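You operate a simulated robot arm through the tools that you are given. There is no shell and no other tool.

You run a simulated robot arm. Do the job below in one go: nothing can be reset, and whatever is moved stays where it is left.

TASK
Stop the stacker, set 3 trays and Empty, then switch it off.
Fine: black button first, red switch last.

Only the result counts: the job must be done as asked and must still hold three seconds after the hand-in. Knocking over, shifting, dropping, spilling or breaking anything else fails it.

THE ROBOT
A 6-joint arm with a fingered hand, fixed in place. Base frame: the origin is on the floor under the middle of its stand, x ahead of it, y to its left, z up. Lengths are in mm, angles in rad, forces in N, time in s.
With the tool pointing down near the work surface it reaches from about 100 to 440 mm from the base axis. Its first joint turns from -2.897 to 2.897 rad. Payload 3.1 kg.
The TCP is the grasp point between the finger pads, 22 mm short of the fingertips. In the tool frame z runs along the fingers and y along their closing line. The gripper opens to 132 mm; its body begins 60 mm behind the TCP. The gripper is a hand of 4 fingers: y runs from the thumb to the fingers, the wrist lies at [0, 0, -218] in the tool frame, and closing takes about 1.5 s.
Orientation is that of the tool frame in the base frame, as a unit quaternion [x, y, z, w]. With the fingers straight down and closing along the base's y, the tool's x points along the base's -x, its y along +y and its z along -z.

THE INTERFACE
- The arm moves only by the tool drive_tool. Its argument "steps" is a list of rows, each an object (a shift or turn left out is 0, a gripper value left out holds the last) with "xyz": the shift along the tool's x, y, z in mm, a list of three; "angular": the turn, a rotation vector about the tool's x, y, z in rad, a list of three; "fingers": the closure, from 0 (fully open) to 1 (shut). In form: [{"xyz": [dx, dy, dz], "angular": [wx, wy, wz], "fingers": fingers}, ...]. A call has 1 to 20 rows; each row shifts and turns the commanded pose from where the row before left it, along the tool's axes as they then stand. A row lasts 0.2 s, in which the tool goes at most 50 mm and 0.15 rad; a call with a longer step from one row to the next is refused whole, and so is a gripper value outside its range. Where a pose cannot be reached the arm comes as near as it can. A force on the tool above 40 N (or 10 N above the force at the start of the call, whichever is more), or a blocked arm, ends the call early, and 0.2 s more pass. Each finger travels about 153 mm/s and halts on what it meets, pressing with about 23 N; the grip force reading is that of the motor and also rises with nothing between the fingers. The clock runs only during rows and for 0.2 s after the last one: add rows that do not move to give the fingers time. The reply holds the time, the measured pose of the TCP, the force on the tool along the base axes, the opening and the grip force, in the units named above and with some noise, with the torque about the TCP (base axes, N m) and any sound that the robot's microphone picked up.
- Cameras (640 x 400 px; columns grow to the right, rows downward): "scene" is fixed at [400.4, 650.3, 1415.9]; the picture's right is [-0.99, 0.14, 0.00], its down [0.07, 0.49, -0.87] and it looks along [-0.13, -0.86, -0.50] (base axes); focal length 322 px, centre (320, 200). "wrist" rides on the gripper at [53, -53, -84] in the tool frame; the picture's right is [0.71, 0.71, 0.00], its down [-0.53, 0.53, -0.67] and it looks along [-0.47, 0.47, 0.74] (tool axes); focal length 247 px, centre (320, 200). There is no depth. A picture from a camera that has moved, and an enlarged one, comes with that camera's place and axes in the base frame and with its lens.
- grab_frame(camera): a new picture of that camera. The clock stands still meanwhile.
- slide_trunk(by): moves the trunk up (or, below 0, down) by that many mm; the arm rides with it, the base frame stays. It gives what a move gives, with no picture.
- set_grasp(shape): the hand has 4 fingers and takes this shape, open, in about a second: jaw (thumb against the fingers, like two jaws); tri (thumb and two fingers); tip (a fingertip pinch); poke (one finger out to press); point (the index stretched); flat (the hand flat); cup (the hand cupped); fist (a fist). The gripper value then closes the fingers along that shape, each until it touches; the sizes above hold for jaw. It gives what a move gives, with no picture.
- enlarge(camera, box): a new picture of the part [left, top, right, bottom] of that camera's present view, enlarged. The clock stands still meanwhile.
- close_job(): hands the job in; it is judged then, once.

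Nothing tells you positions but the pictures and the camera data. Unless the task says otherwise, let go and move clear before handing in.

The tools are called after "Emit:" as a command line: name --argument value ..., lists and objects as JSON in quotes. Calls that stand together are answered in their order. drive_tool: Moves the arm, as the interface text tells. Its arguments: {"type":"object","properties":{"steps":{"type":"array"}},"required":["steps"]} The other tools are called the same way: slide_trunk (by) moves the trunk up or down; set_grasp (shape) gives the hand a shape; grab_frame (camera) takes a picture; enlarge (camera, box) takes an enlarged picture of a part of a camera's view; close_job () hands the job in.

At the start:

```text
time: 0.0
tcp_pos: [251.7, -362.4, 1035.6]
tcp_rot: [0.0, 1.0, 0.0, 0.0]
force: [0.8, -0.5, -0.3]
ft_torque: [0.01, 0.0, 0.02]
opening: 132.0
grip_force: 0.1
shape: jaw
trunk travel left (down, up): [-225.0, 161.0]
```

scene: 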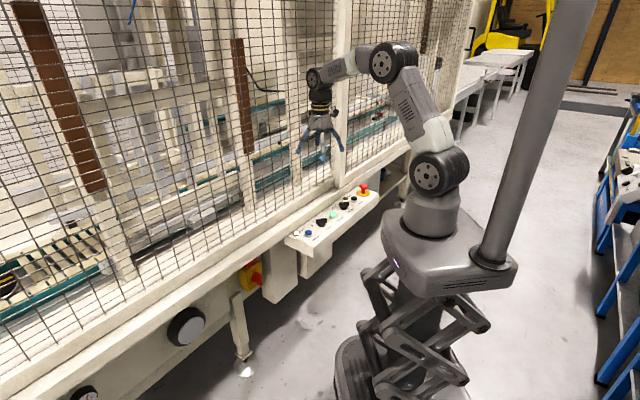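
wrist: 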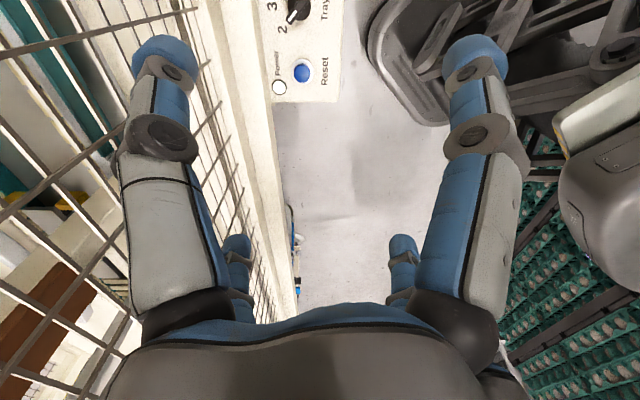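

The arm stands before a caged stacker with a control panel carrying several buttons, knobs and a red emergency stop, plus a red/yellow main switch lower down. I'll look closer at the panel and switch first.

Emit:
enlarge --camera "scene" --box '[270, 160, 400, 260]'

Emit:
enlarge --camera "scene" --box '[220, 240, 290, 300]'

Emit:
enlarge --camera "wrist" --box '[220, 0, 400, 112]'

```text
4.00 times, centred on (335, 210) of scene
camera zoom: at [400.4, 650.3, 1415.9], right [-0.99, 0.14, 0.0], down [0.07, 0.49, -0.87], along [-0.13, -0.86, -0.5], focal length 1288 px, centre (260, 160)
```

zoom: 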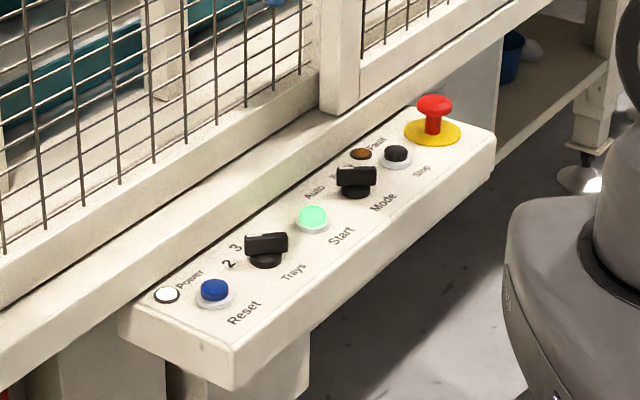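

```text
6.67 times, centred on (255, 270) of scene
camera zoom: at [400.4, 650.3, 1415.9], right [-0.99, 0.14, 0.0], down [0.07, 0.49, -0.87], along [-0.13, -0.86, -0.5], focal length 2146 px, centre (753, -267)
```

zoom: 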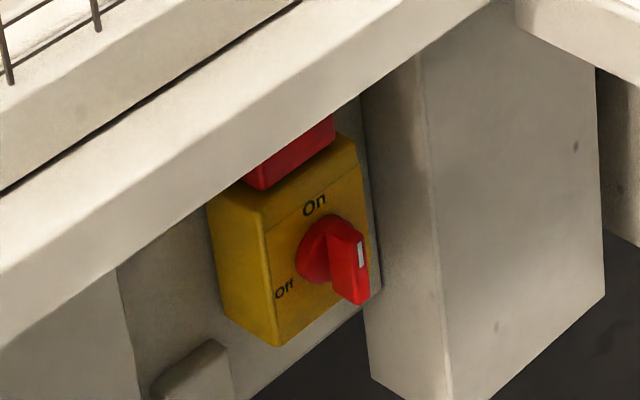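

```text
3.56 times, centred on (310, 56) of wrist
camera zoom: at [198.3, -415.4, 1120.0], right [-0.71, 0.71, 0.0], down [0.53, 0.53, 0.67], along [0.47, 0.47, -0.74], focal length 878 px, centre (356, 712)
```

zoom: 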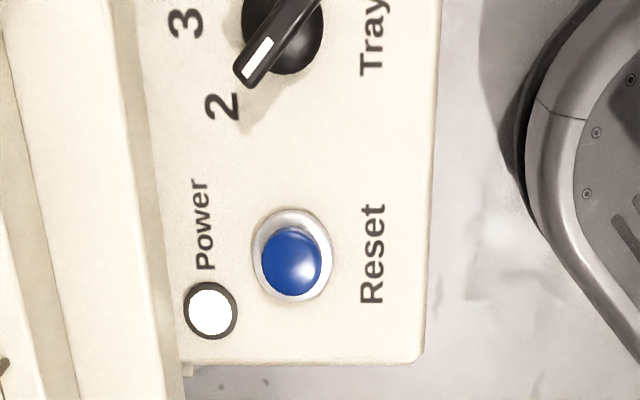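

The panel runs diagonally along (-1,-1) with Reset near (295,-357,690) and the black Stop toward (55,-590). I'll back away from the fence a bit and turn the wrist so its camera can look along the panel.

Emit:
drive_tool --steps '[{"xyz": [28, 28, 0]}, {"xyz": [28, 28, 0]}, {"angular": [0, 0, 0.15]}, {"angular": [0, 0, 0.15]}, {"angular": [0, 0, 0.15]}, {"angular": [0, 0, 0.15]}, {"angular": [0, 0, 0.15]}, {"angular": [0, 0, 0.15]}, {"angular": [0, 0, 0.15]}, {"angular": [0, 0, 0.15]}, {"angular": [0, 0, 0.15]}, {"angular": [0, 0, 0.15]}]'

Emit:
grab_frame --camera "wrist"

Emit:
grab_frame --camera "scene"

```text
time: 2.6
tcp_pos: [196.3, -307.5, 1036.3]
tcp_rot: [0.682, 0.731, 0.0, 0.0]
force: [0.5, 0.0, 0.1]
ft_torque: [0.0, 0.03, 0.0]
opening: 132.0
grip_force: 0.0
shape: jaw
trunk travel left (down, up): [-225.0, 161.0]
```

```text
taken
camera wrist: at [138.6, -256.8, 1119.9], right [0.66, 0.75, 0.0], down [0.56, -0.49, 0.67], along [0.5, -0.44, -0.74], focal length 247 px, centre (320, 200)
```

wrist: 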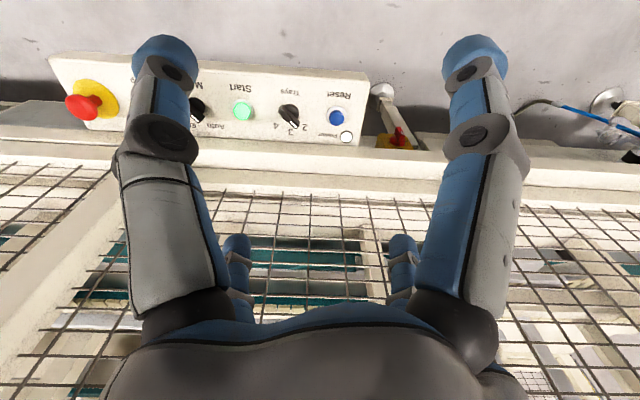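

```text
taken
```

scene: 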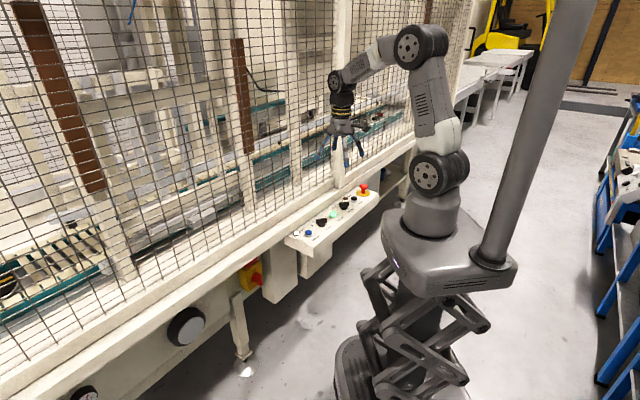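

The wrist view now shows the panel whole, upside-down. I'll enlarge to read the labels and measure positions.

Emit:
enlarge --camera "wrist" --box '[40, 40, 240, 165]'

Emit:
enlarge --camera "wrist" --box '[220, 60, 420, 185]'

```text
3.20 times, centred on (140, 102) of wrist
camera zoom: at [138.6, -256.8, 1119.9], right [0.66, 0.75, 0.0], down [0.56, -0.49, 0.67], along [0.5, -0.44, -0.74], focal length 790 px, centre (896, 512)
```

zoom: 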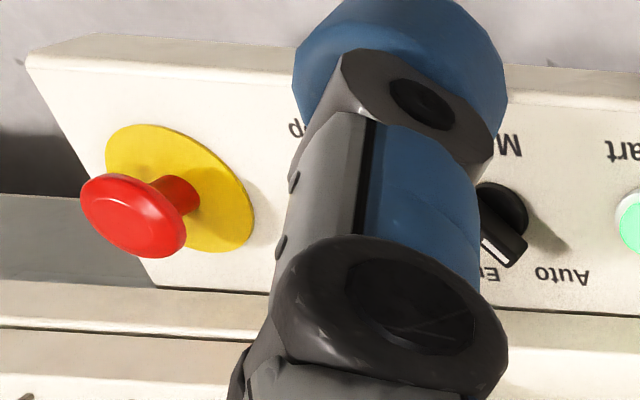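

```text
3.20 times, centred on (320, 122) of wrist
camera zoom: at [138.6, -256.8, 1119.9], right [0.66, 0.75, 0.0], down [0.56, -0.49, 0.67], along [0.5, -0.44, -0.74], focal length 790 px, centre (320, 448)
```

zoom: 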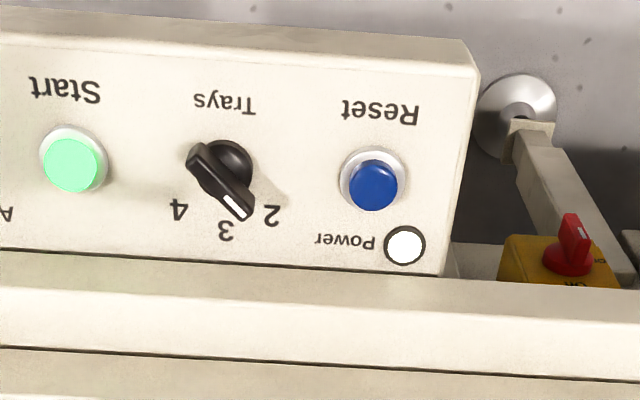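

Positions so far: Trays knob (240,-414), Mode knob (124,-530), black Stop (66,-588), panel top z≈688, main switch near (503,-301,531). The trays knob points at 2 and the mode knob at Auto. I'll shape the hand for poking and look again.

Emit:
set_grasp --shape "poke"

Emit:
grab_frame --camera "wrist"

Emit:
enlarge --camera "scene" --box '[290, 60, 430, 150]'

Emit:
enlarge --camera "scene" --box '[325, 175, 385, 215]'

```text
time: 3.5
tcp_pos: [194.6, -306.1, 1036.3]
tcp_rot: [0.681, 0.733, 0.0, 0.0]
force: [-0.3, 0.6, -1.5]
ft_torque: [0.02, -0.03, 0.01]
opening: 0.1
grip_force: 0.1
shape: poke
trunk travel left (down, up): [-225.0, 161.0]
```

```text
taken
camera wrist: at [138.4, -257.0, 1119.9], right [0.65, 0.76, 0.0], down [0.56, -0.49, 0.67], along [0.51, -0.44, -0.74], focal length 247 px, centre (320, 200)
```

wrist: 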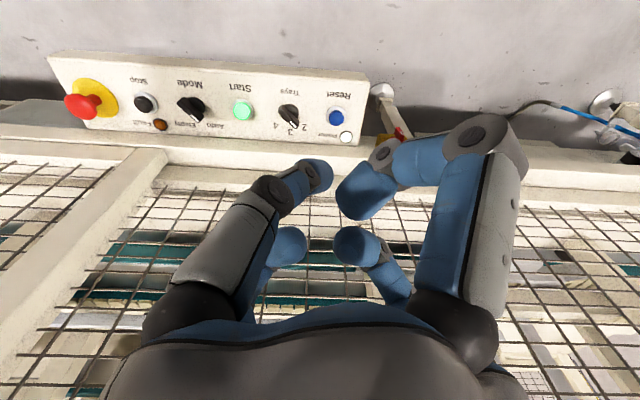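

```text
4.44 times, centred on (360, 105) of scene
camera zoom: at [400.4, 650.3, 1415.9], right [-0.99, 0.14, 0.0], down [0.07, 0.49, -0.87], along [-0.13, -0.86, -0.5], focal length 1430 px, centre (142, 622)
```

zoom: 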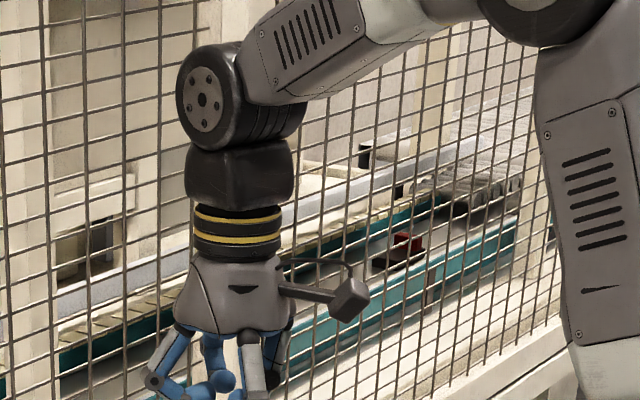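

```text
10.00 times, centred on (355, 195) of scene
camera zoom: at [400.4, 650.3, 1415.9], right [-0.99, 0.14, 0.0], down [0.07, 0.49, -0.87], along [-0.13, -0.86, -0.5], focal length 3219 px, centre (-30, 250)
```

zoom: 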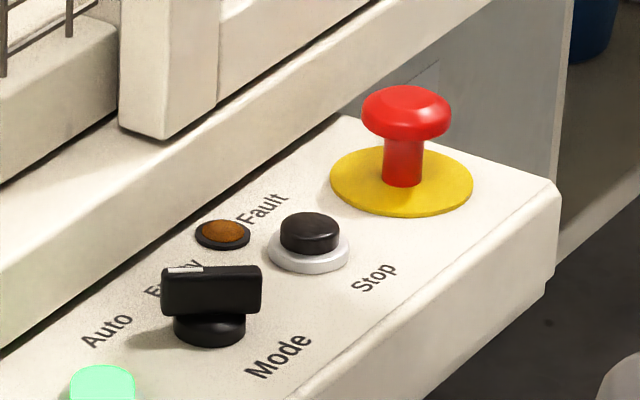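

Now the whole panel is in view. I'll enlarge it to read Mode labels and refine positions.

Emit:
enlarge --camera "wrist" --box '[40, 40, 240, 165]'

Emit:
enlarge --camera "wrist" --box '[350, 90, 450, 152]'

Emit:
enlarge --camera "wrist" --box '[220, 80, 380, 180]'

```text
3.20 times, centred on (140, 102) of wrist
camera zoom: at [138.4, -257.0, 1119.9], right [0.65, 0.76, 0.0], down [0.56, -0.49, 0.67], along [0.51, -0.44, -0.74], focal length 790 px, centre (896, 512)
```

zoom: 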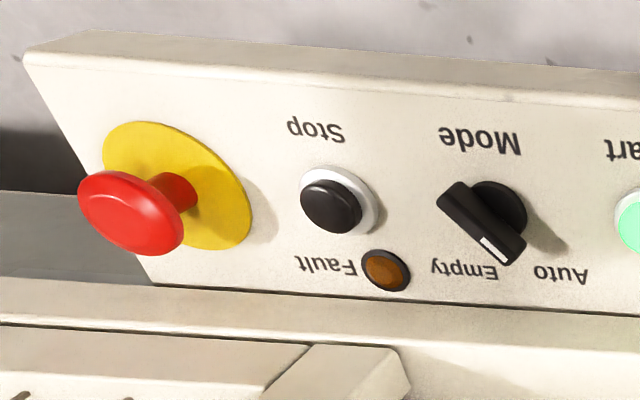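

```text
6.40 times, centred on (400, 121) of wrist
camera zoom: at [138.4, -257.0, 1119.9], right [0.65, 0.76, 0.0], down [0.56, -0.49, 0.67], along [0.51, -0.44, -0.74], focal length 1581 px, centre (-192, 706)
```

zoom: 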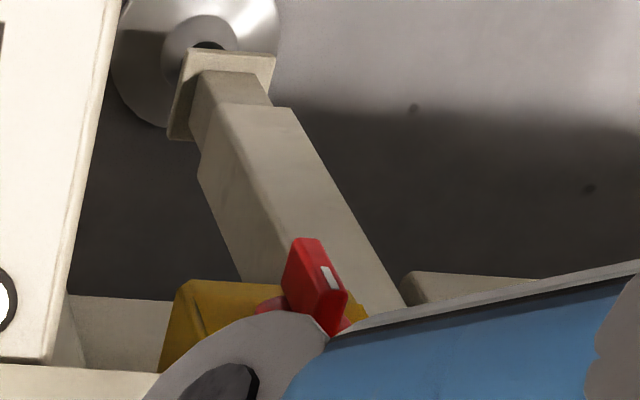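

```text
4.00 times, centred on (300, 130) of wrist
camera zoom: at [138.4, -257.0, 1119.9], right [0.65, 0.76, 0.0], down [0.56, -0.49, 0.67], along [0.51, -0.44, -0.74], focal length 988 px, centre (400, 480)
```

zoom: 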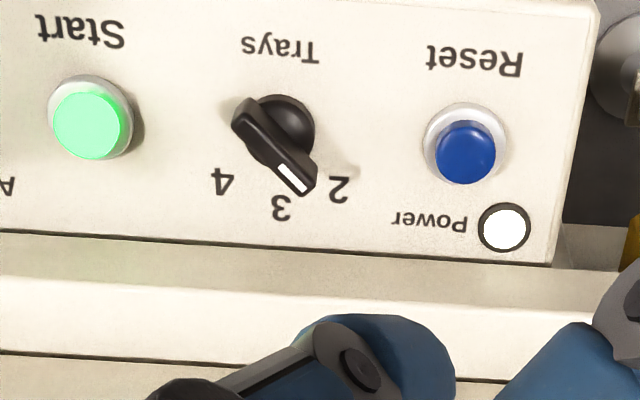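

Mode has two positions, Auto (left) and Empty (right); Trays has 2, 3, 4 with 3 straight toward the fence. I'll look at the hand itself to see where the poking fingertip is.

Emit:
enlarge --camera "scene" --box '[310, 100, 390, 150]'

Emit:
enlarge --camera "wrist" --box '[140, 110, 540, 360]'

```text
8.00 times, centred on (350, 125) of scene
camera zoom: at [400.4, 650.3, 1415.9], right [-0.99, 0.14, 0.0], down [0.07, 0.49, -0.87], along [-0.13, -0.86, -0.5], focal length 2575 px, centre (80, 800)
```

zoom: 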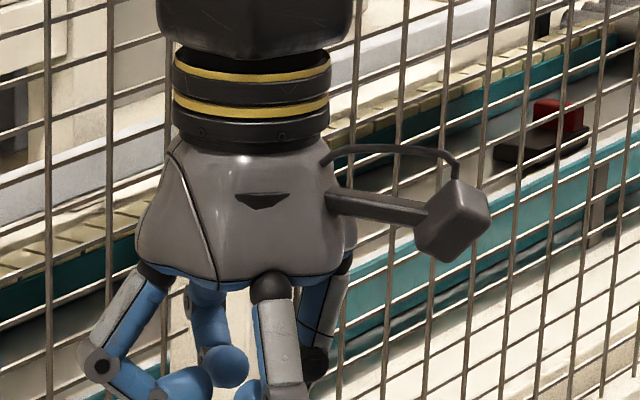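

```text
1.60 times, centred on (340, 235) of wrist
camera zoom: at [138.4, -257.0, 1119.9], right [0.65, 0.76, 0.0], down [0.56, -0.49, 0.67], along [0.51, -0.44, -0.74], focal length 395 px, centre (288, 144)
```

zoom: 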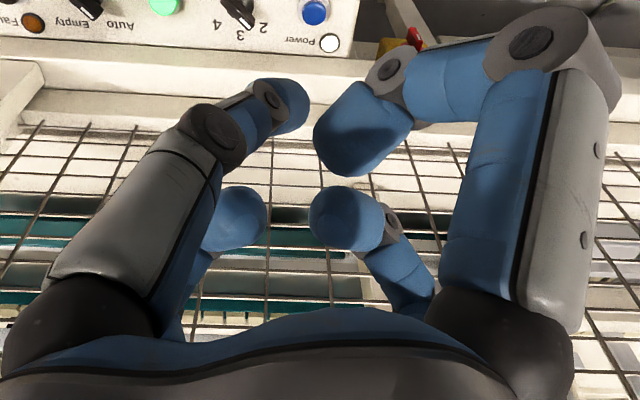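

Emit:
enlarge --camera "scene" --box '[312, 125, 376, 165]'

Emit:
set_grasp --shape "point"

Emit:
grab_frame --camera "wrist"

Emit:
enlarge --camera "scene" --box '[312, 125, 376, 165]'

```text
10.00 times, centred on (344, 145) of scene
camera zoom: at [400.4, 650.3, 1415.9], right [-0.99, 0.14, 0.0], down [0.07, 0.49, -0.87], along [-0.13, -0.86, -0.5], focal length 3219 px, centre (80, 750)
```

zoom: 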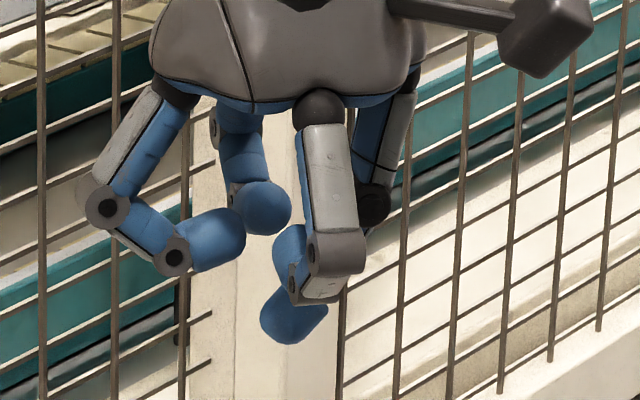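

```text
time: 4.4
tcp_pos: [195.0, -306.4, 1036.7]
tcp_rot: [0.681, 0.732, -0.001, 0.001]
force: [0.6, 1.1, 0.2]
ft_torque: [0.03, 0.0, 0.0]
opening: 126.0
grip_force: 0.1
shape: point
trunk travel left (down, up): [-225.0, 161.0]
```

```text
taken
camera wrist: at [138.4, -257.0, 1119.9], right [0.65, 0.76, 0.0], down [0.56, -0.49, 0.67], along [0.51, -0.44, -0.74], focal length 247 px, centre (320, 200)
```

wrist: 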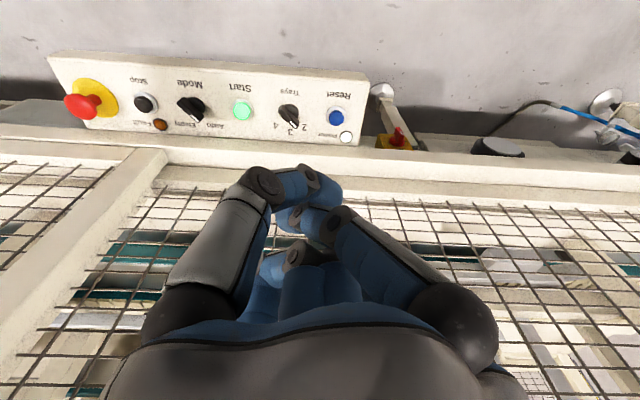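

```text
10.00 times, centred on (344, 145) of scene
camera zoom: at [400.4, 650.3, 1415.9], right [-0.99, 0.14, 0.0], down [0.07, 0.49, -0.87], along [-0.13, -0.86, -0.5], focal length 3219 px, centre (80, 750)
```

zoom: 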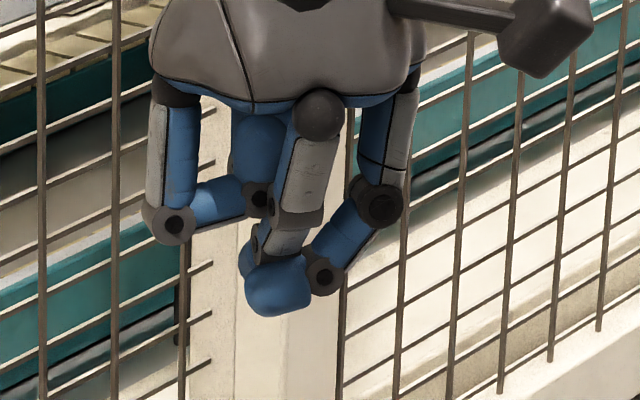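

The hand may still be moving into its shape; I'll wait a moment and look again.

Emit:
drive_tool --steps '[{"fingers": 0}, {}, {}, {}]'

Emit:
enlarge --camera "scene" --box '[312, 125, 376, 165]'

Emit:
grab_frame --camera "wrist"

```text
time: 5.4
tcp_pos: [195.0, -305.8, 1037.0]
tcp_rot: [0.681, 0.733, 0.0, 0.0]
force: [0.0, 0.6, -0.3]
ft_torque: [-0.02, -0.01, 0.03]
opening: 126.1
grip_force: 0.0
shape: point
trunk travel left (down, up): [-225.0, 161.0]
```

```text
10.00 times, centred on (344, 145) of scene
camera zoom: at [400.4, 650.3, 1415.9], right [-0.99, 0.14, 0.0], down [0.07, 0.49, -0.87], along [-0.13, -0.86, -0.5], focal length 3219 px, centre (80, 750)
```

zoom: 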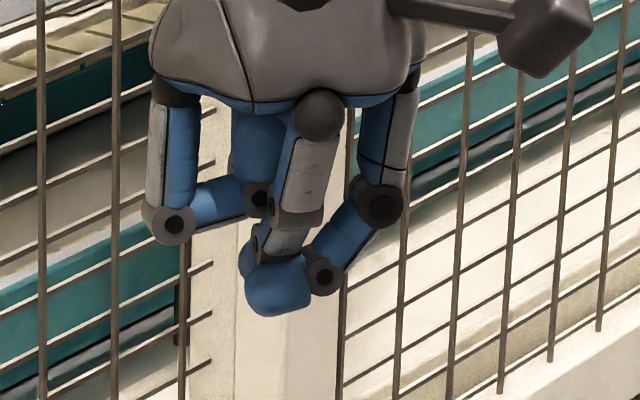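

```text
taken
camera wrist: at [138.4, -257.0, 1119.9], right [0.65, 0.76, 0.0], down [0.56, -0.49, 0.67], along [0.51, -0.44, -0.74], focal length 247 px, centre (320, 200)
```

wrist: 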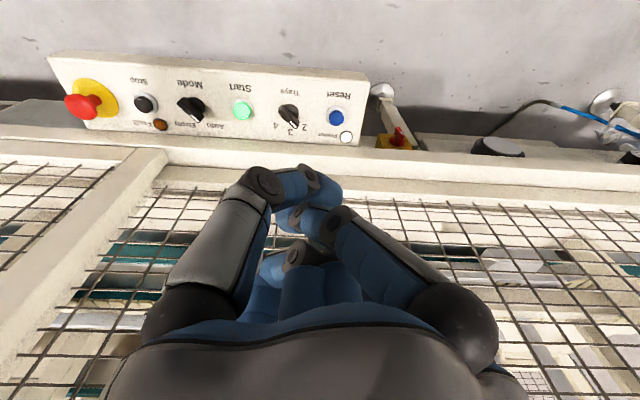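

The hand has four radial digits; "poke" put one tip on the tool axis about 22–25 mm past the TCP, which suits pressing and pushing levers. I'll go back to poke and lower the trunk 150 mm to bring the far panel end within reach.

Emit:
set_grasp --shape "poke"

Emit:
slide_trunk --by -150

Emit:
grab_frame --camera "scene"

Emit:
grab_frame --camera "wrist"

```text
time: 6.3
tcp_pos: [195.2, -306.4, 1036.8]
tcp_rot: [0.682, 0.732, 0.0, 0.0]
force: [0.1, -0.6, -0.3]
ft_torque: [-0.03, 0.01, 0.01]
opening: 0.0
grip_force: 0.0
shape: poke
trunk travel left (down, up): [-225.0, 161.0]
```

```text
time: 8.1
tcp_pos: [195.7, -306.3, 887.0]
tcp_rot: [0.681, 0.732, 0.0, 0.0]
force: [-0.8, -0.1, 0.5]
ft_torque: [0.0, 0.02, 0.02]
opening: 0.0
grip_force: 0.0
shape: poke
trunk travel left (down, up): [-75.0, 311.0]
```

```text
taken
```

scene: 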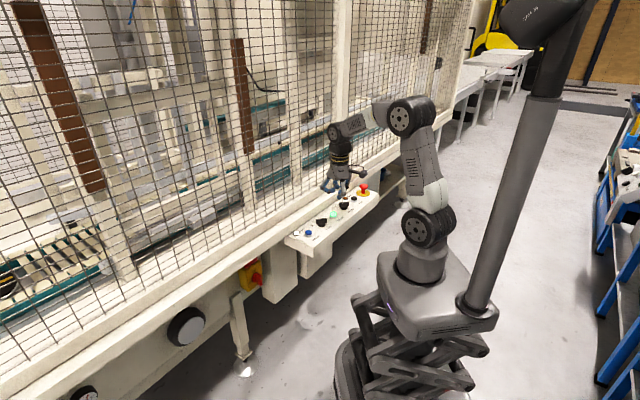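

```text
taken
camera wrist: at [138.4, -257.0, 969.7], right [0.65, 0.76, 0.0], down [0.56, -0.49, 0.67], along [0.51, -0.44, -0.74], focal length 247 px, centre (320, 200)
```

wrist: 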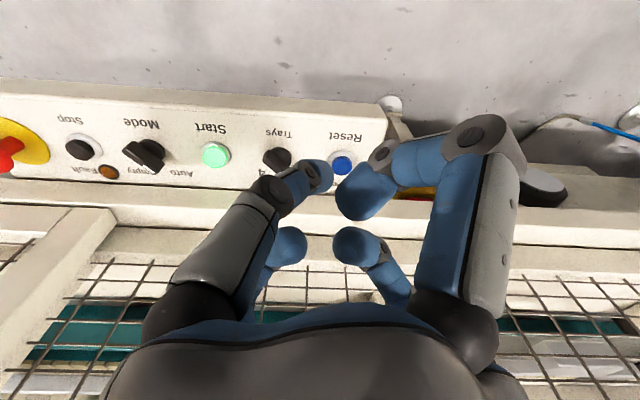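

Now I'll tilt the tool about 20° outward and travel to a hover point above and just short of the black Stop button.

Emit:
drive_tool --steps '[{"angular": [0, -0.12, 0]}, {"angular": [0, -0.12, 0]}, {"angular": [0, -0.12, 0]}, {"xyz": [-20.96, -14.9, 18.96]}, {"xyz": [-20.96, -14.9, 18.96]}, {"xyz": [-20.96, -14.9, 18.96]}, {"xyz": [-20.96, -14.9, 18.96]}, {"xyz": [-20.96, -14.9, 18.96]}, {"xyz": [-20.96, -14.9, 18.96]}, {"xyz": [-20.96, -14.9, 18.96]}, {"xyz": [-20.96, -14.9, 18.96]}, {"xyz": [-20.96, -14.9, 15]}]'

Emit:
grab_frame --camera "wrist"

Emit:
grab_frame --camera "scene"

```text
time: 10.7
tcp_pos: [79.3, -552.6, 796.7]
tcp_rot: [0.67, 0.72, -0.122, 0.131]
force: [-0.4, 0.7, -0.5]
ft_torque: [-0.01, 0.03, -0.02]
opening: 0.2
grip_force: 0.0
shape: poke
trunk travel left (down, up): [-75.0, 311.0]
```

```text
taken
camera wrist: at [20.4, -476.7, 856.1], right [0.66, 0.71, -0.25], down [0.54, -0.22, 0.81], along [0.52, -0.67, -0.53], focal length 247 px, centre (320, 200)
```

wrist: 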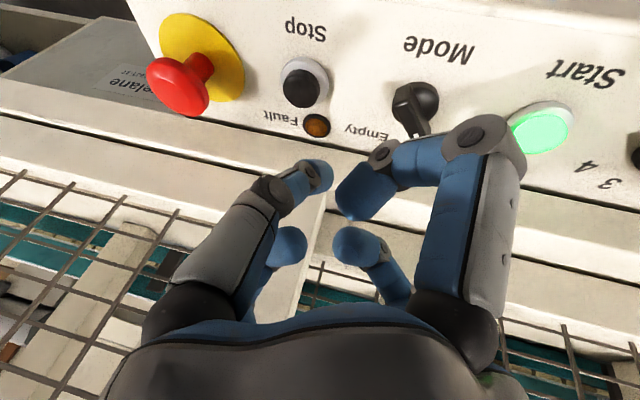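

```text
taken
```

scene: 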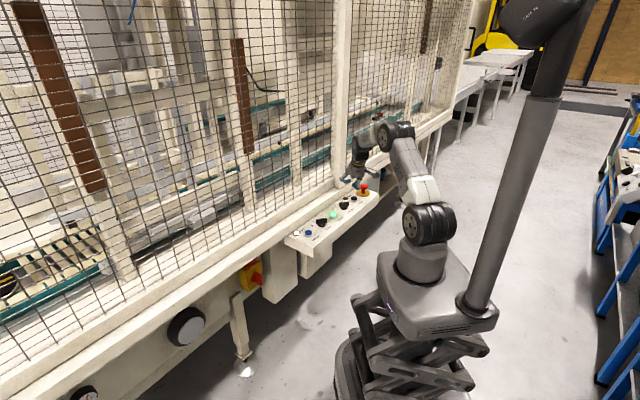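

The hand hovers near Stop; refined estimate puts the black button at about (62,-587,~700). I'll bring the poking tip to ~40 mm above it and check alignment.

Emit:
drive_tool --steps '[{"xyz": [-5.65, -8.85, 20.25]}, {"xyz": [-5.65, -8.85, 20.25]}, {}]'

Emit:
grab_frame --camera "wrist"

Emit:
enlarge --camera "scene" --box '[320, 150, 400, 200]'

```text
time: 11.4
tcp_pos: [61.1, -577.3, 762.9]
tcp_rot: [0.671, 0.72, -0.121, 0.131]
force: [0.3, -0.4, 0.6]
ft_torque: [-0.01, 0.0, -0.02]
opening: 0.0
grip_force: 0.1
shape: poke
trunk travel left (down, up): [-75.0, 311.0]
```

```text
taken
camera wrist: at [2.4, -502.1, 821.9], right [0.66, 0.71, -0.25], down [0.54, -0.22, 0.81], along [0.52, -0.67, -0.53], focal length 247 px, centre (320, 200)
```

wrist: 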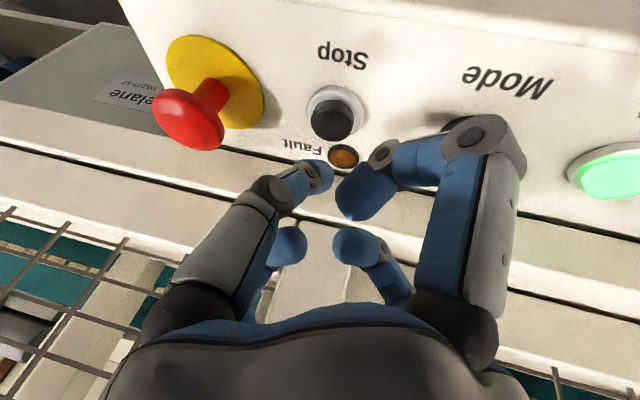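

```text
8.00 times, centred on (360, 175) of scene
camera zoom: at [400.4, 650.3, 1415.9], right [-0.99, 0.14, 0.0], down [0.07, 0.49, -0.87], along [-0.13, -0.86, -0.5], focal length 2575 px, centre (0, 400)
```

zoom: 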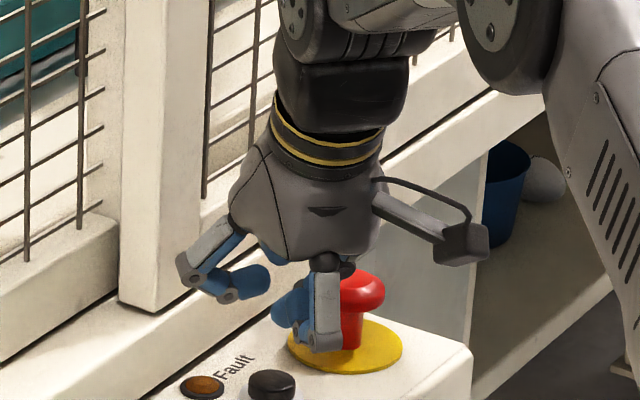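

Tip alignment with the black button looks good (tip ≈ (59,-580), button ≈ (60,-586)). I'll descend, correcting 5 mm in y, then check the gap.

Emit:
drive_tool --steps '[{"xyz": [1.97, -0.12, 9.93]}, {"xyz": [1.97, -0.12, 9.93]}, {"xyz": [1.97, -0.12, 9.93]}, {}]'

Emit:
grab_frame --camera "wrist"

Emit:
enlarge --camera "scene" --box '[336, 170, 384, 200]'

```text
time: 12.4
tcp_pos: [62.6, -583.1, 734.3]
tcp_rot: [0.67, 0.72, -0.122, 0.132]
force: [-0.9, -0.3, 0.4]
ft_torque: [0.01, 0.03, -0.01]
opening: 0.0
grip_force: 0.1
shape: poke
trunk travel left (down, up): [-75.0, 311.0]
```

```text
taken
camera wrist: at [3.9, -507.1, 793.3], right [0.66, 0.71, -0.25], down [0.54, -0.22, 0.81], along [0.52, -0.67, -0.53], focal length 247 px, centre (320, 200)
```

wrist: 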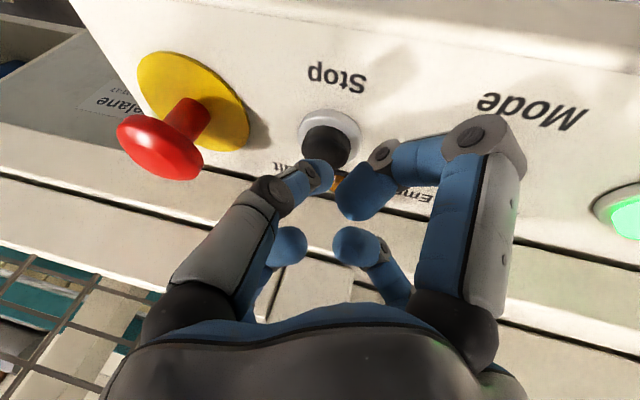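

```text
13.33 times, centred on (360, 185) of scene
camera zoom: at [400.4, 650.3, 1415.9], right [-0.99, 0.14, 0.0], down [0.07, 0.49, -0.87], along [-0.13, -0.86, -0.5], focal length 4292 px, centre (-213, 400)
```

zoom: 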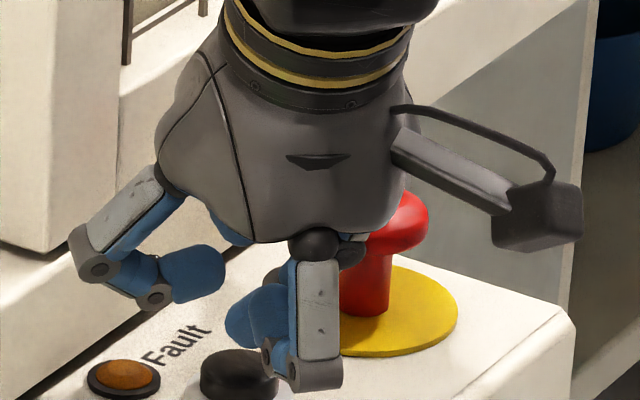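

The tip sits roughly 10 mm above the black button, aligned within a few mm. I'll press down in small steps and watch the force.

Emit:
drive_tool --steps '[{"xyz": [1.056, 0, 2.804]}, {"xyz": [1.056, 0, 2.804]}, {"xyz": [1.056, 0, 2.804]}, {"xyz": [1.056, 0, 2.804]}]'

Emit:
enlarge --camera "scene" --box '[336, 170, 384, 200]'

Emit:
grab_frame --camera "wrist"

```text
time: 13.4
tcp_pos: [62.8, -581.3, 721.9]
tcp_rot: [0.67, 0.72, -0.123, 0.132]
force: [-1.9, 0.1, 1.7]
ft_torque: [0.04, 0.01, -0.02]
opening: 0.1
grip_force: 0.1
shape: poke
trunk travel left (down, up): [-75.0, 311.0]
```

```text
13.33 times, centred on (360, 185) of scene
camera zoom: at [400.4, 650.3, 1415.9], right [-0.99, 0.14, 0.0], down [0.07, 0.49, -0.87], along [-0.13, -0.86, -0.5], focal length 4292 px, centre (-213, 400)
```

zoom: 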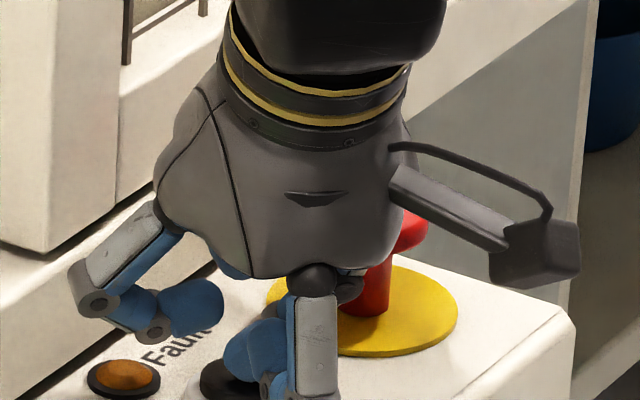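

```text
taken
camera wrist: at [3.9, -506.2, 780.7], right [0.66, 0.71, -0.25], down [0.54, -0.22, 0.81], along [0.52, -0.67, -0.53], focal length 247 px, centre (320, 200)
```

wrist: 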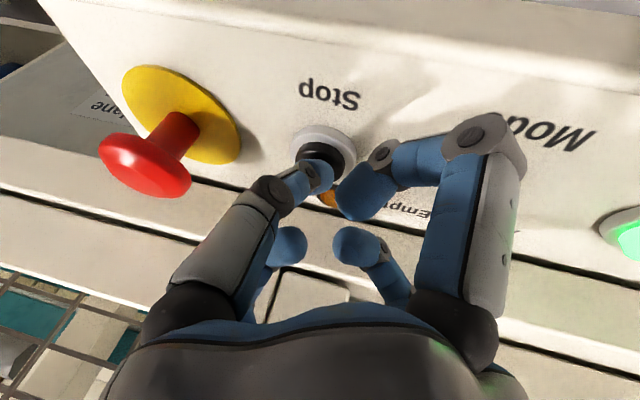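

Nearly touching. I'll continue down in 2–3 mm steps, watching the force.

Emit:
drive_tool --steps '[{"xyz": [-0.81, -0.14, 3.5]}, {"xyz": [0.704, 0, 1.87]}, {"xyz": [0.704, 0, 1.87]}]'

Emit:
grab_frame --camera "wrist"

Emit:
enlarge --camera "scene" --box '[320, 180, 384, 220]'

```text
time: 14.2
tcp_pos: [62.4, -583.6, 716.3]
tcp_rot: [0.67, 0.719, -0.125, 0.133]
force: [-0.6, 1.1, 20.2]
ft_torque: [-0.04, -0.07, 0.0]
opening: 0.1
grip_force: 0.0
shape: poke
trunk travel left (down, up): [-75.0, 311.0]
heard: click
```

```text
taken
camera wrist: at [3.8, -507.9, 775.4], right [0.66, 0.71, -0.25], down [0.54, -0.21, 0.81], along [0.52, -0.67, -0.52], focal length 247 px, centre (320, 200)
```

wrist: 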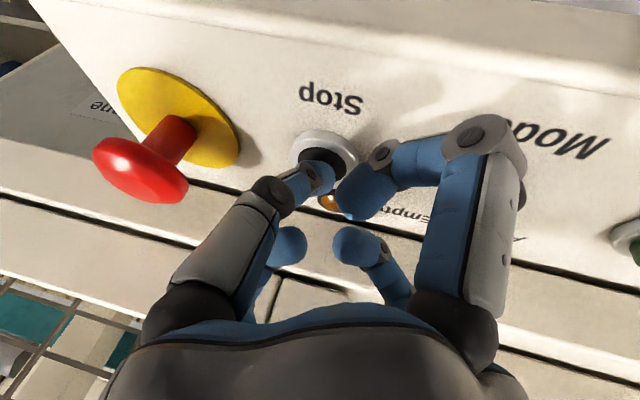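

```text
10.00 times, centred on (352, 200) of scene
camera zoom: at [400.4, 650.3, 1415.9], right [-0.99, 0.14, 0.0], down [0.07, 0.49, -0.87], along [-0.13, -0.86, -0.5], focal length 3219 px, centre (0, 200)
```

zoom: 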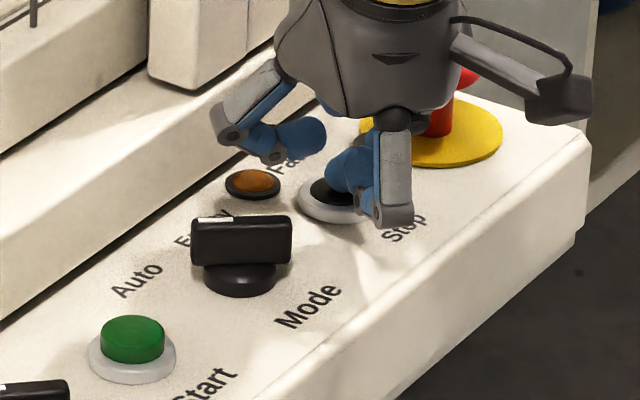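

The click was heard and the green Start light went out: the stacker is stopped. I'll lift straight up, then move across toward the Mode knob and take a close look.

Emit:
drive_tool --steps '[{"xyz": [-7.04, 0, -18.7]}, {"xyz": [-7.04, 0, -18.7]}, {"xyz": [-7.04, 0, -18.7]}, {"xyz": [9.1, 15.9, -3.4]}, {"xyz": [9.1, 15.9, -3.4]}, {"xyz": [9.1, 15.9, -3.4]}, {}]'

Emit:
grab_frame --camera "wrist"

Emit:
enlarge --camera "scene" --box '[310, 165, 390, 215]'

```text
time: 15.8
tcp_pos: [110.3, -550.1, 773.6]
tcp_rot: [0.671, 0.72, -0.122, 0.13]
force: [-0.4, 0.5, -0.1]
ft_torque: [0.04, 0.0, 0.04]
opening: 0.1
grip_force: 0.1
shape: poke
trunk travel left (down, up): [-75.0, 311.0]
```

```text
taken
camera wrist: at [51.2, -475.1, 833.1], right [0.66, 0.71, -0.25], down [0.54, -0.22, 0.81], along [0.52, -0.67, -0.53], focal length 247 px, centre (320, 200)
```

wrist: 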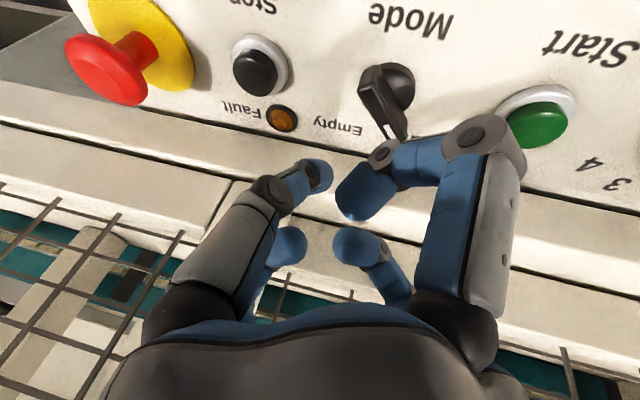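

```text
8.00 times, centred on (350, 190) of scene
camera zoom: at [400.4, 650.3, 1415.9], right [-0.99, 0.14, 0.0], down [0.07, 0.49, -0.87], along [-0.13, -0.86, -0.5], focal length 2575 px, centre (80, 280)
```

zoom: 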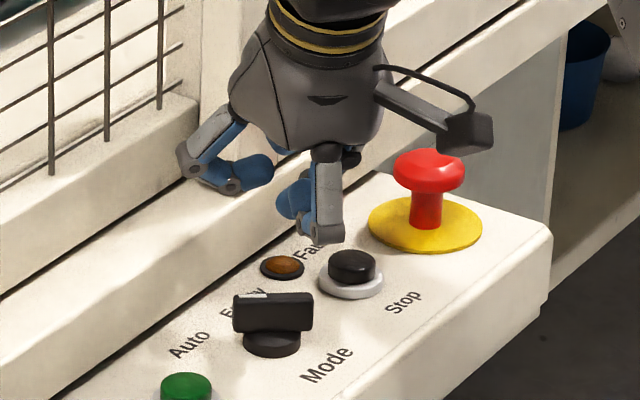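

Emit:
enlarge --camera "wrist" --box '[300, 30, 460, 130]'

Emit:
enlarge --camera "scene" --box '[328, 190, 376, 220]'

```text
4.00 times, centred on (380, 80) of wrist
camera zoom: at [51.2, -475.1, 833.1], right [0.66, 0.71, -0.25], down [0.54, -0.22, 0.81], along [0.52, -0.67, -0.53], focal length 988 px, centre (80, 680)
```

zoom: 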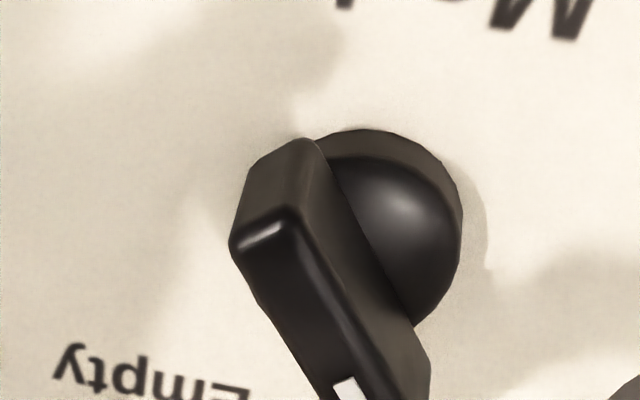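

```text
13.33 times, centred on (352, 205) of scene
camera zoom: at [400.4, 650.3, 1415.9], right [-0.99, 0.14, 0.0], down [0.07, 0.49, -0.87], along [-0.13, -0.86, -0.5], focal length 4292 px, centre (-107, 133)
```

zoom: 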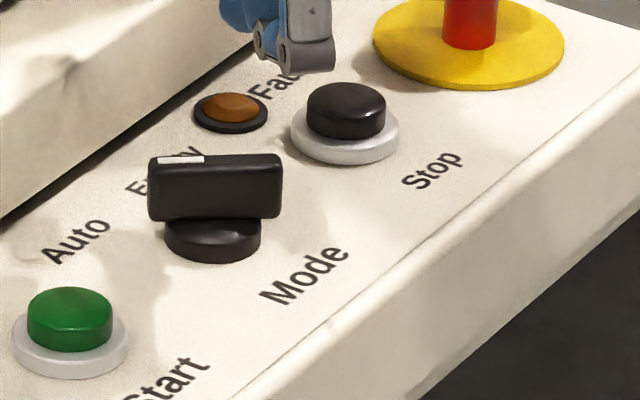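

Mode knob centre ≈ (119,-530), handle along x with its tail toward -x; turning to Empty is clockwise, so I'll lower the fingertip behind the tail (fence side) and pull it toward the robot.

Emit:
drive_tool --steps '[{"xyz": [6.1, -2.43, 15.7]}, {"xyz": [6.1, -2.43, 15.7]}, {}]'

Emit:
enlarge --camera "wrist" --box '[240, 50, 480, 200]'

Emit:
enlarge --camera "scene" --box '[328, 180, 376, 210]'

```text
time: 16.6
tcp_pos: [103.5, -552.7, 740.5]
tcp_rot: [0.669, 0.721, -0.123, 0.132]
force: [0.5, 0.6, -0.3]
ft_torque: [0.03, -0.02, 0.01]
opening: 0.2
grip_force: 0.1
shape: poke
trunk travel left (down, up): [-75.0, 311.0]
```

```text
2.67 times, centred on (360, 125) of wrist
camera zoom: at [44.7, -476.3, 799.2], right [0.66, 0.71, -0.25], down [0.54, -0.22, 0.81], along [0.52, -0.67, -0.53], focal length 659 px, centre (213, 400)
```

zoom: 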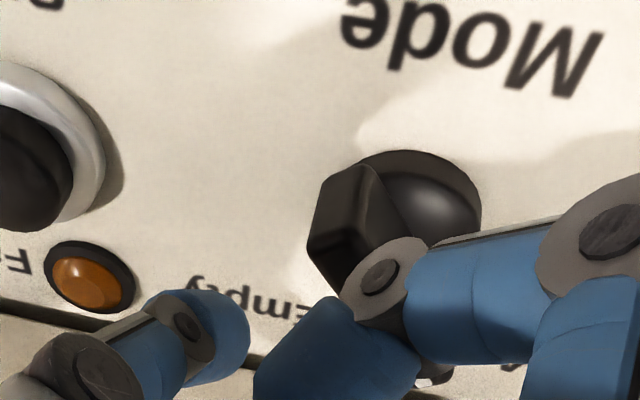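

```text
13.33 times, centred on (352, 195) of scene
camera zoom: at [400.4, 650.3, 1415.9], right [-0.99, 0.14, 0.0], down [0.07, 0.49, -0.87], along [-0.13, -0.86, -0.5], focal length 4292 px, centre (-107, 267)
```

zoom: 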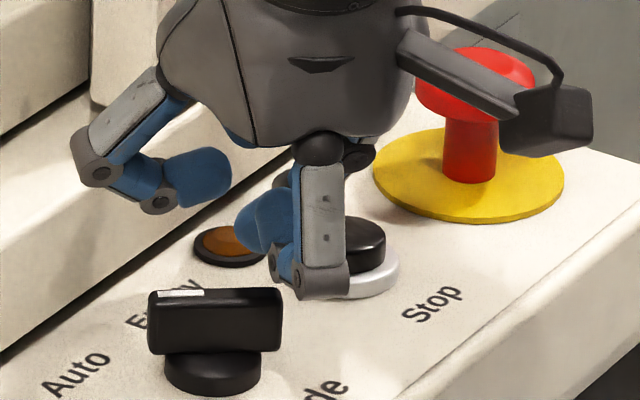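

A curled digit would catch the handle from this side, so instead I'll lift and approach the pointer end from the robot side, pushing it toward the fence. Moving to hover at the other side first.

Emit:
drive_tool --steps '[{"xyz": [-10.6, 0, -28]}, {"xyz": [22.3, 17.75, -8.4]}, {"xyz": [22.3, 17.75, -8.4]}, {"xyz": [7.9, 0, 21]}, {}]'

Emit:
grab_frame --camera "wrist"

Emit:
enlarge --camera "scene" --box '[320, 180, 384, 220]'

```text
time: 17.9
tcp_pos: [135.7, -500.9, 747.7]
tcp_rot: [0.67, 0.72, -0.122, 0.131]
force: [-0.5, -1.0, -0.6]
ft_torque: [-0.01, -0.04, 0.01]
opening: 0.0
grip_force: 0.0
shape: poke
trunk travel left (down, up): [-75.0, 311.0]
```

```text
taken
camera wrist: at [77.6, -425.7, 806.3], right [0.66, 0.71, -0.25], down [0.54, -0.22, 0.81], along [0.52, -0.67, -0.53], focal length 247 px, centre (320, 200)
```

wrist: 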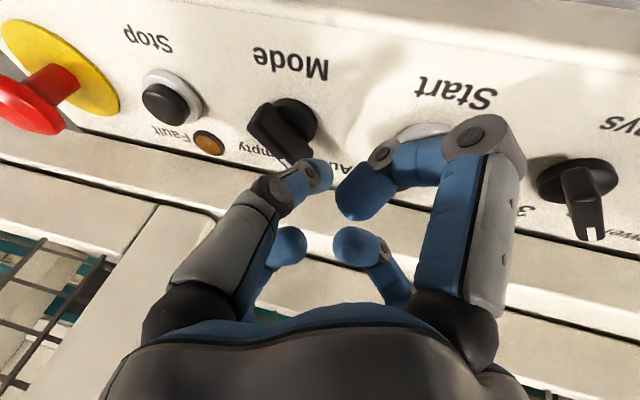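

```text
10.00 times, centred on (352, 200) of scene
camera zoom: at [400.4, 650.3, 1415.9], right [-0.99, 0.14, 0.0], down [0.07, 0.49, -0.87], along [-0.13, -0.86, -0.5], focal length 3219 px, centre (0, 200)
```

zoom: 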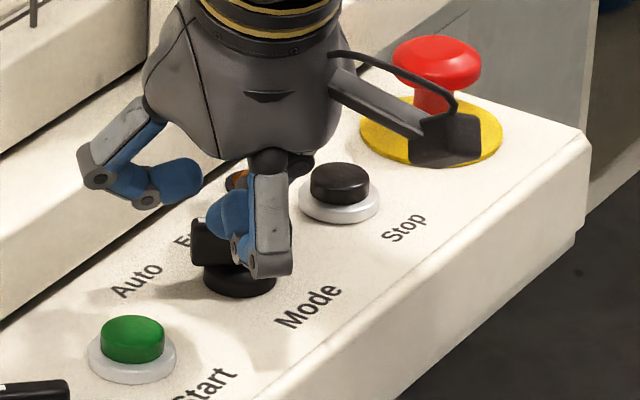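

Emit:
drive_tool --steps '[{"xyz": [4.05, 0, 10.75]}, {"xyz": [4.05, 0, 10.75]}, {}]'

Emit:
grab_frame --camera "wrist"

Emit:
enlarge --camera "scene" --box '[320, 180, 384, 220]'

```text
time: 18.6
tcp_pos: [135.7, -502.5, 723.5]
tcp_rot: [0.67, 0.72, -0.123, 0.131]
force: [0.8, -0.5, 1.4]
ft_torque: [0.01, 0.02, -0.02]
opening: 0.2
grip_force: 0.1
shape: poke
trunk travel left (down, up): [-75.0, 311.0]
```

```text
taken
camera wrist: at [77.5, -426.8, 783.1], right [0.66, 0.71, -0.25], down [0.54, -0.22, 0.81], along [0.52, -0.67, -0.53], focal length 247 px, centre (320, 200)
```

wrist: 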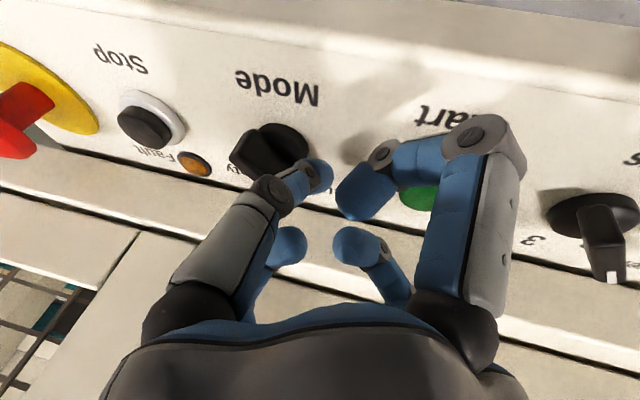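

```text
10.00 times, centred on (352, 200) of scene
camera zoom: at [400.4, 650.3, 1415.9], right [-0.99, 0.14, 0.0], down [0.07, 0.49, -0.87], along [-0.13, -0.86, -0.5], focal length 3219 px, centre (0, 200)
```

zoom: 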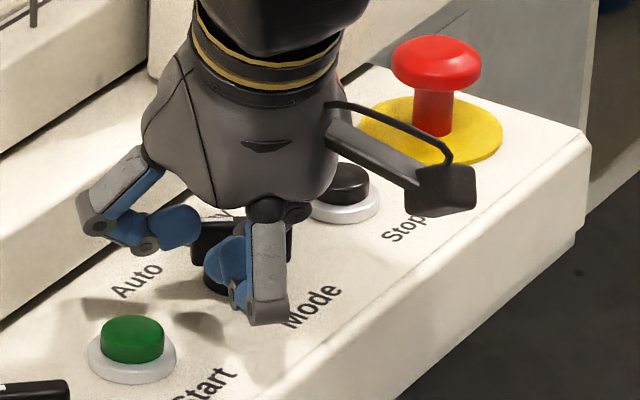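

The fingertip is beside the pointer end of the Mode handle on the robot side. I'll begin pushing it toward the fence and check the response.

Emit:
drive_tool --steps '[{"xyz": [-4.75, 0.9, 1.79]}, {"xyz": [-4.75, 0.9, 1.79]}, {"xyz": [-4.08, 1.43, 1.53]}, {"xyz": [-4.08, 1.43, 1.53]}, {}]'

Emit:
grab_frame --camera "wrist"

Emit:
enlarge --camera "scene" --box '[320, 180, 384, 220]'

```text
time: 19.9
tcp_pos: [142.1, -518.7, 725.2]
tcp_rot: [0.67, 0.72, -0.122, 0.131]
force: [0.1, 3.0, -1.0]
ft_torque: [0.05, 0.01, 0.01]
opening: 0.1
grip_force: 0.0
shape: poke
trunk travel left (down, up): [-75.0, 311.0]
```

```text
taken
camera wrist: at [83.3, -444.3, 784.0], right [0.66, 0.71, -0.25], down [0.54, -0.22, 0.81], along [0.52, -0.67, -0.53], focal length 247 px, centre (320, 200)
```

wrist: 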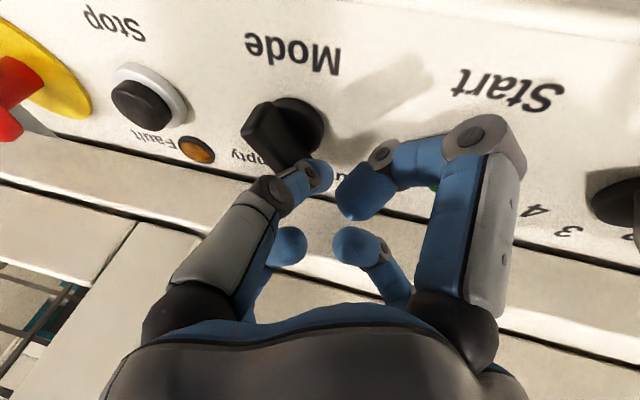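

```text
10.00 times, centred on (352, 200) of scene
camera zoom: at [400.4, 650.3, 1415.9], right [-0.99, 0.14, 0.0], down [0.07, 0.49, -0.87], along [-0.13, -0.86, -0.5], focal length 3219 px, centre (0, 200)
```

zoom: 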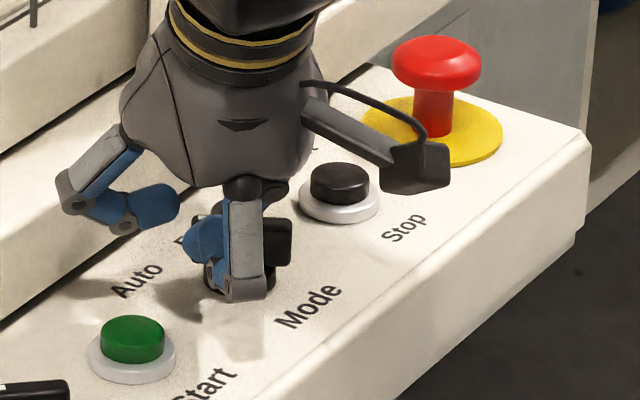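

Contact begins (3 N). I'll keep pushing toward the fence in small steps.

Emit:
drive_tool --steps '[{"xyz": [-3.73, -0.5, 1.6]}, {"xyz": [-3.73, -0.5, 1.6]}, {"xyz": [-3.73, -0.29, 1.6]}, {}]'

Emit:
grab_frame --camera "wrist"

Emit:
enlarge --camera "scene" --box '[320, 180, 384, 220]'

```text
time: 20.9
tcp_pos: [140.8, -532.3, 726.0]
tcp_rot: [0.671, 0.72, -0.123, 0.132]
force: [3.6, -0.1, 5.0]
ft_torque: [-0.01, 0.06, 0.05]
opening: 0.0
grip_force: 0.2
shape: poke
trunk travel left (down, up): [-75.0, 311.0]
```

```text
taken
camera wrist: at [83.0, -456.8, 784.4], right [0.66, 0.71, -0.25], down [0.54, -0.22, 0.81], along [0.52, -0.67, -0.53], focal length 247 px, centre (320, 200)
```

wrist: 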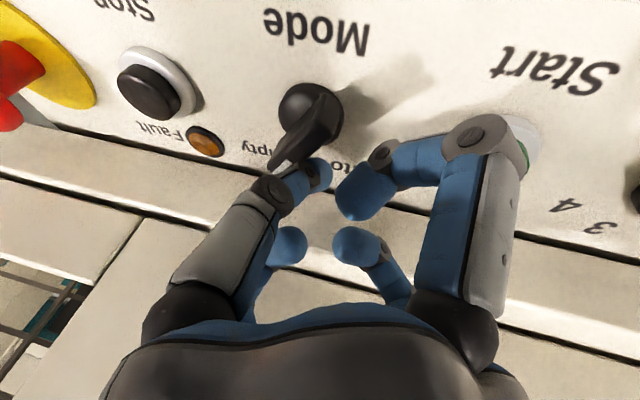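

```text
10.00 times, centred on (352, 200) of scene
camera zoom: at [400.4, 650.3, 1415.9], right [-0.99, 0.14, 0.0], down [0.07, 0.49, -0.87], along [-0.13, -0.86, -0.5], focal length 3219 px, centre (0, 200)
```

zoom: 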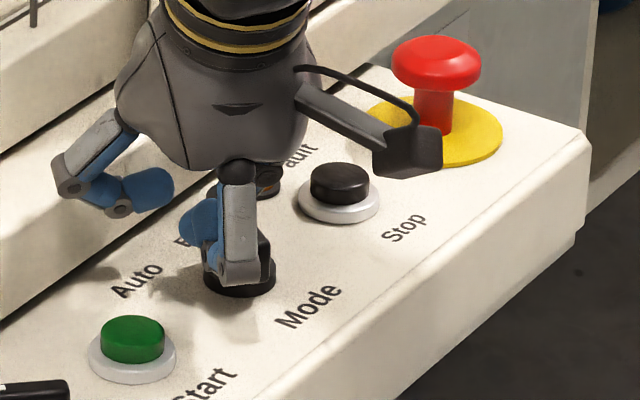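

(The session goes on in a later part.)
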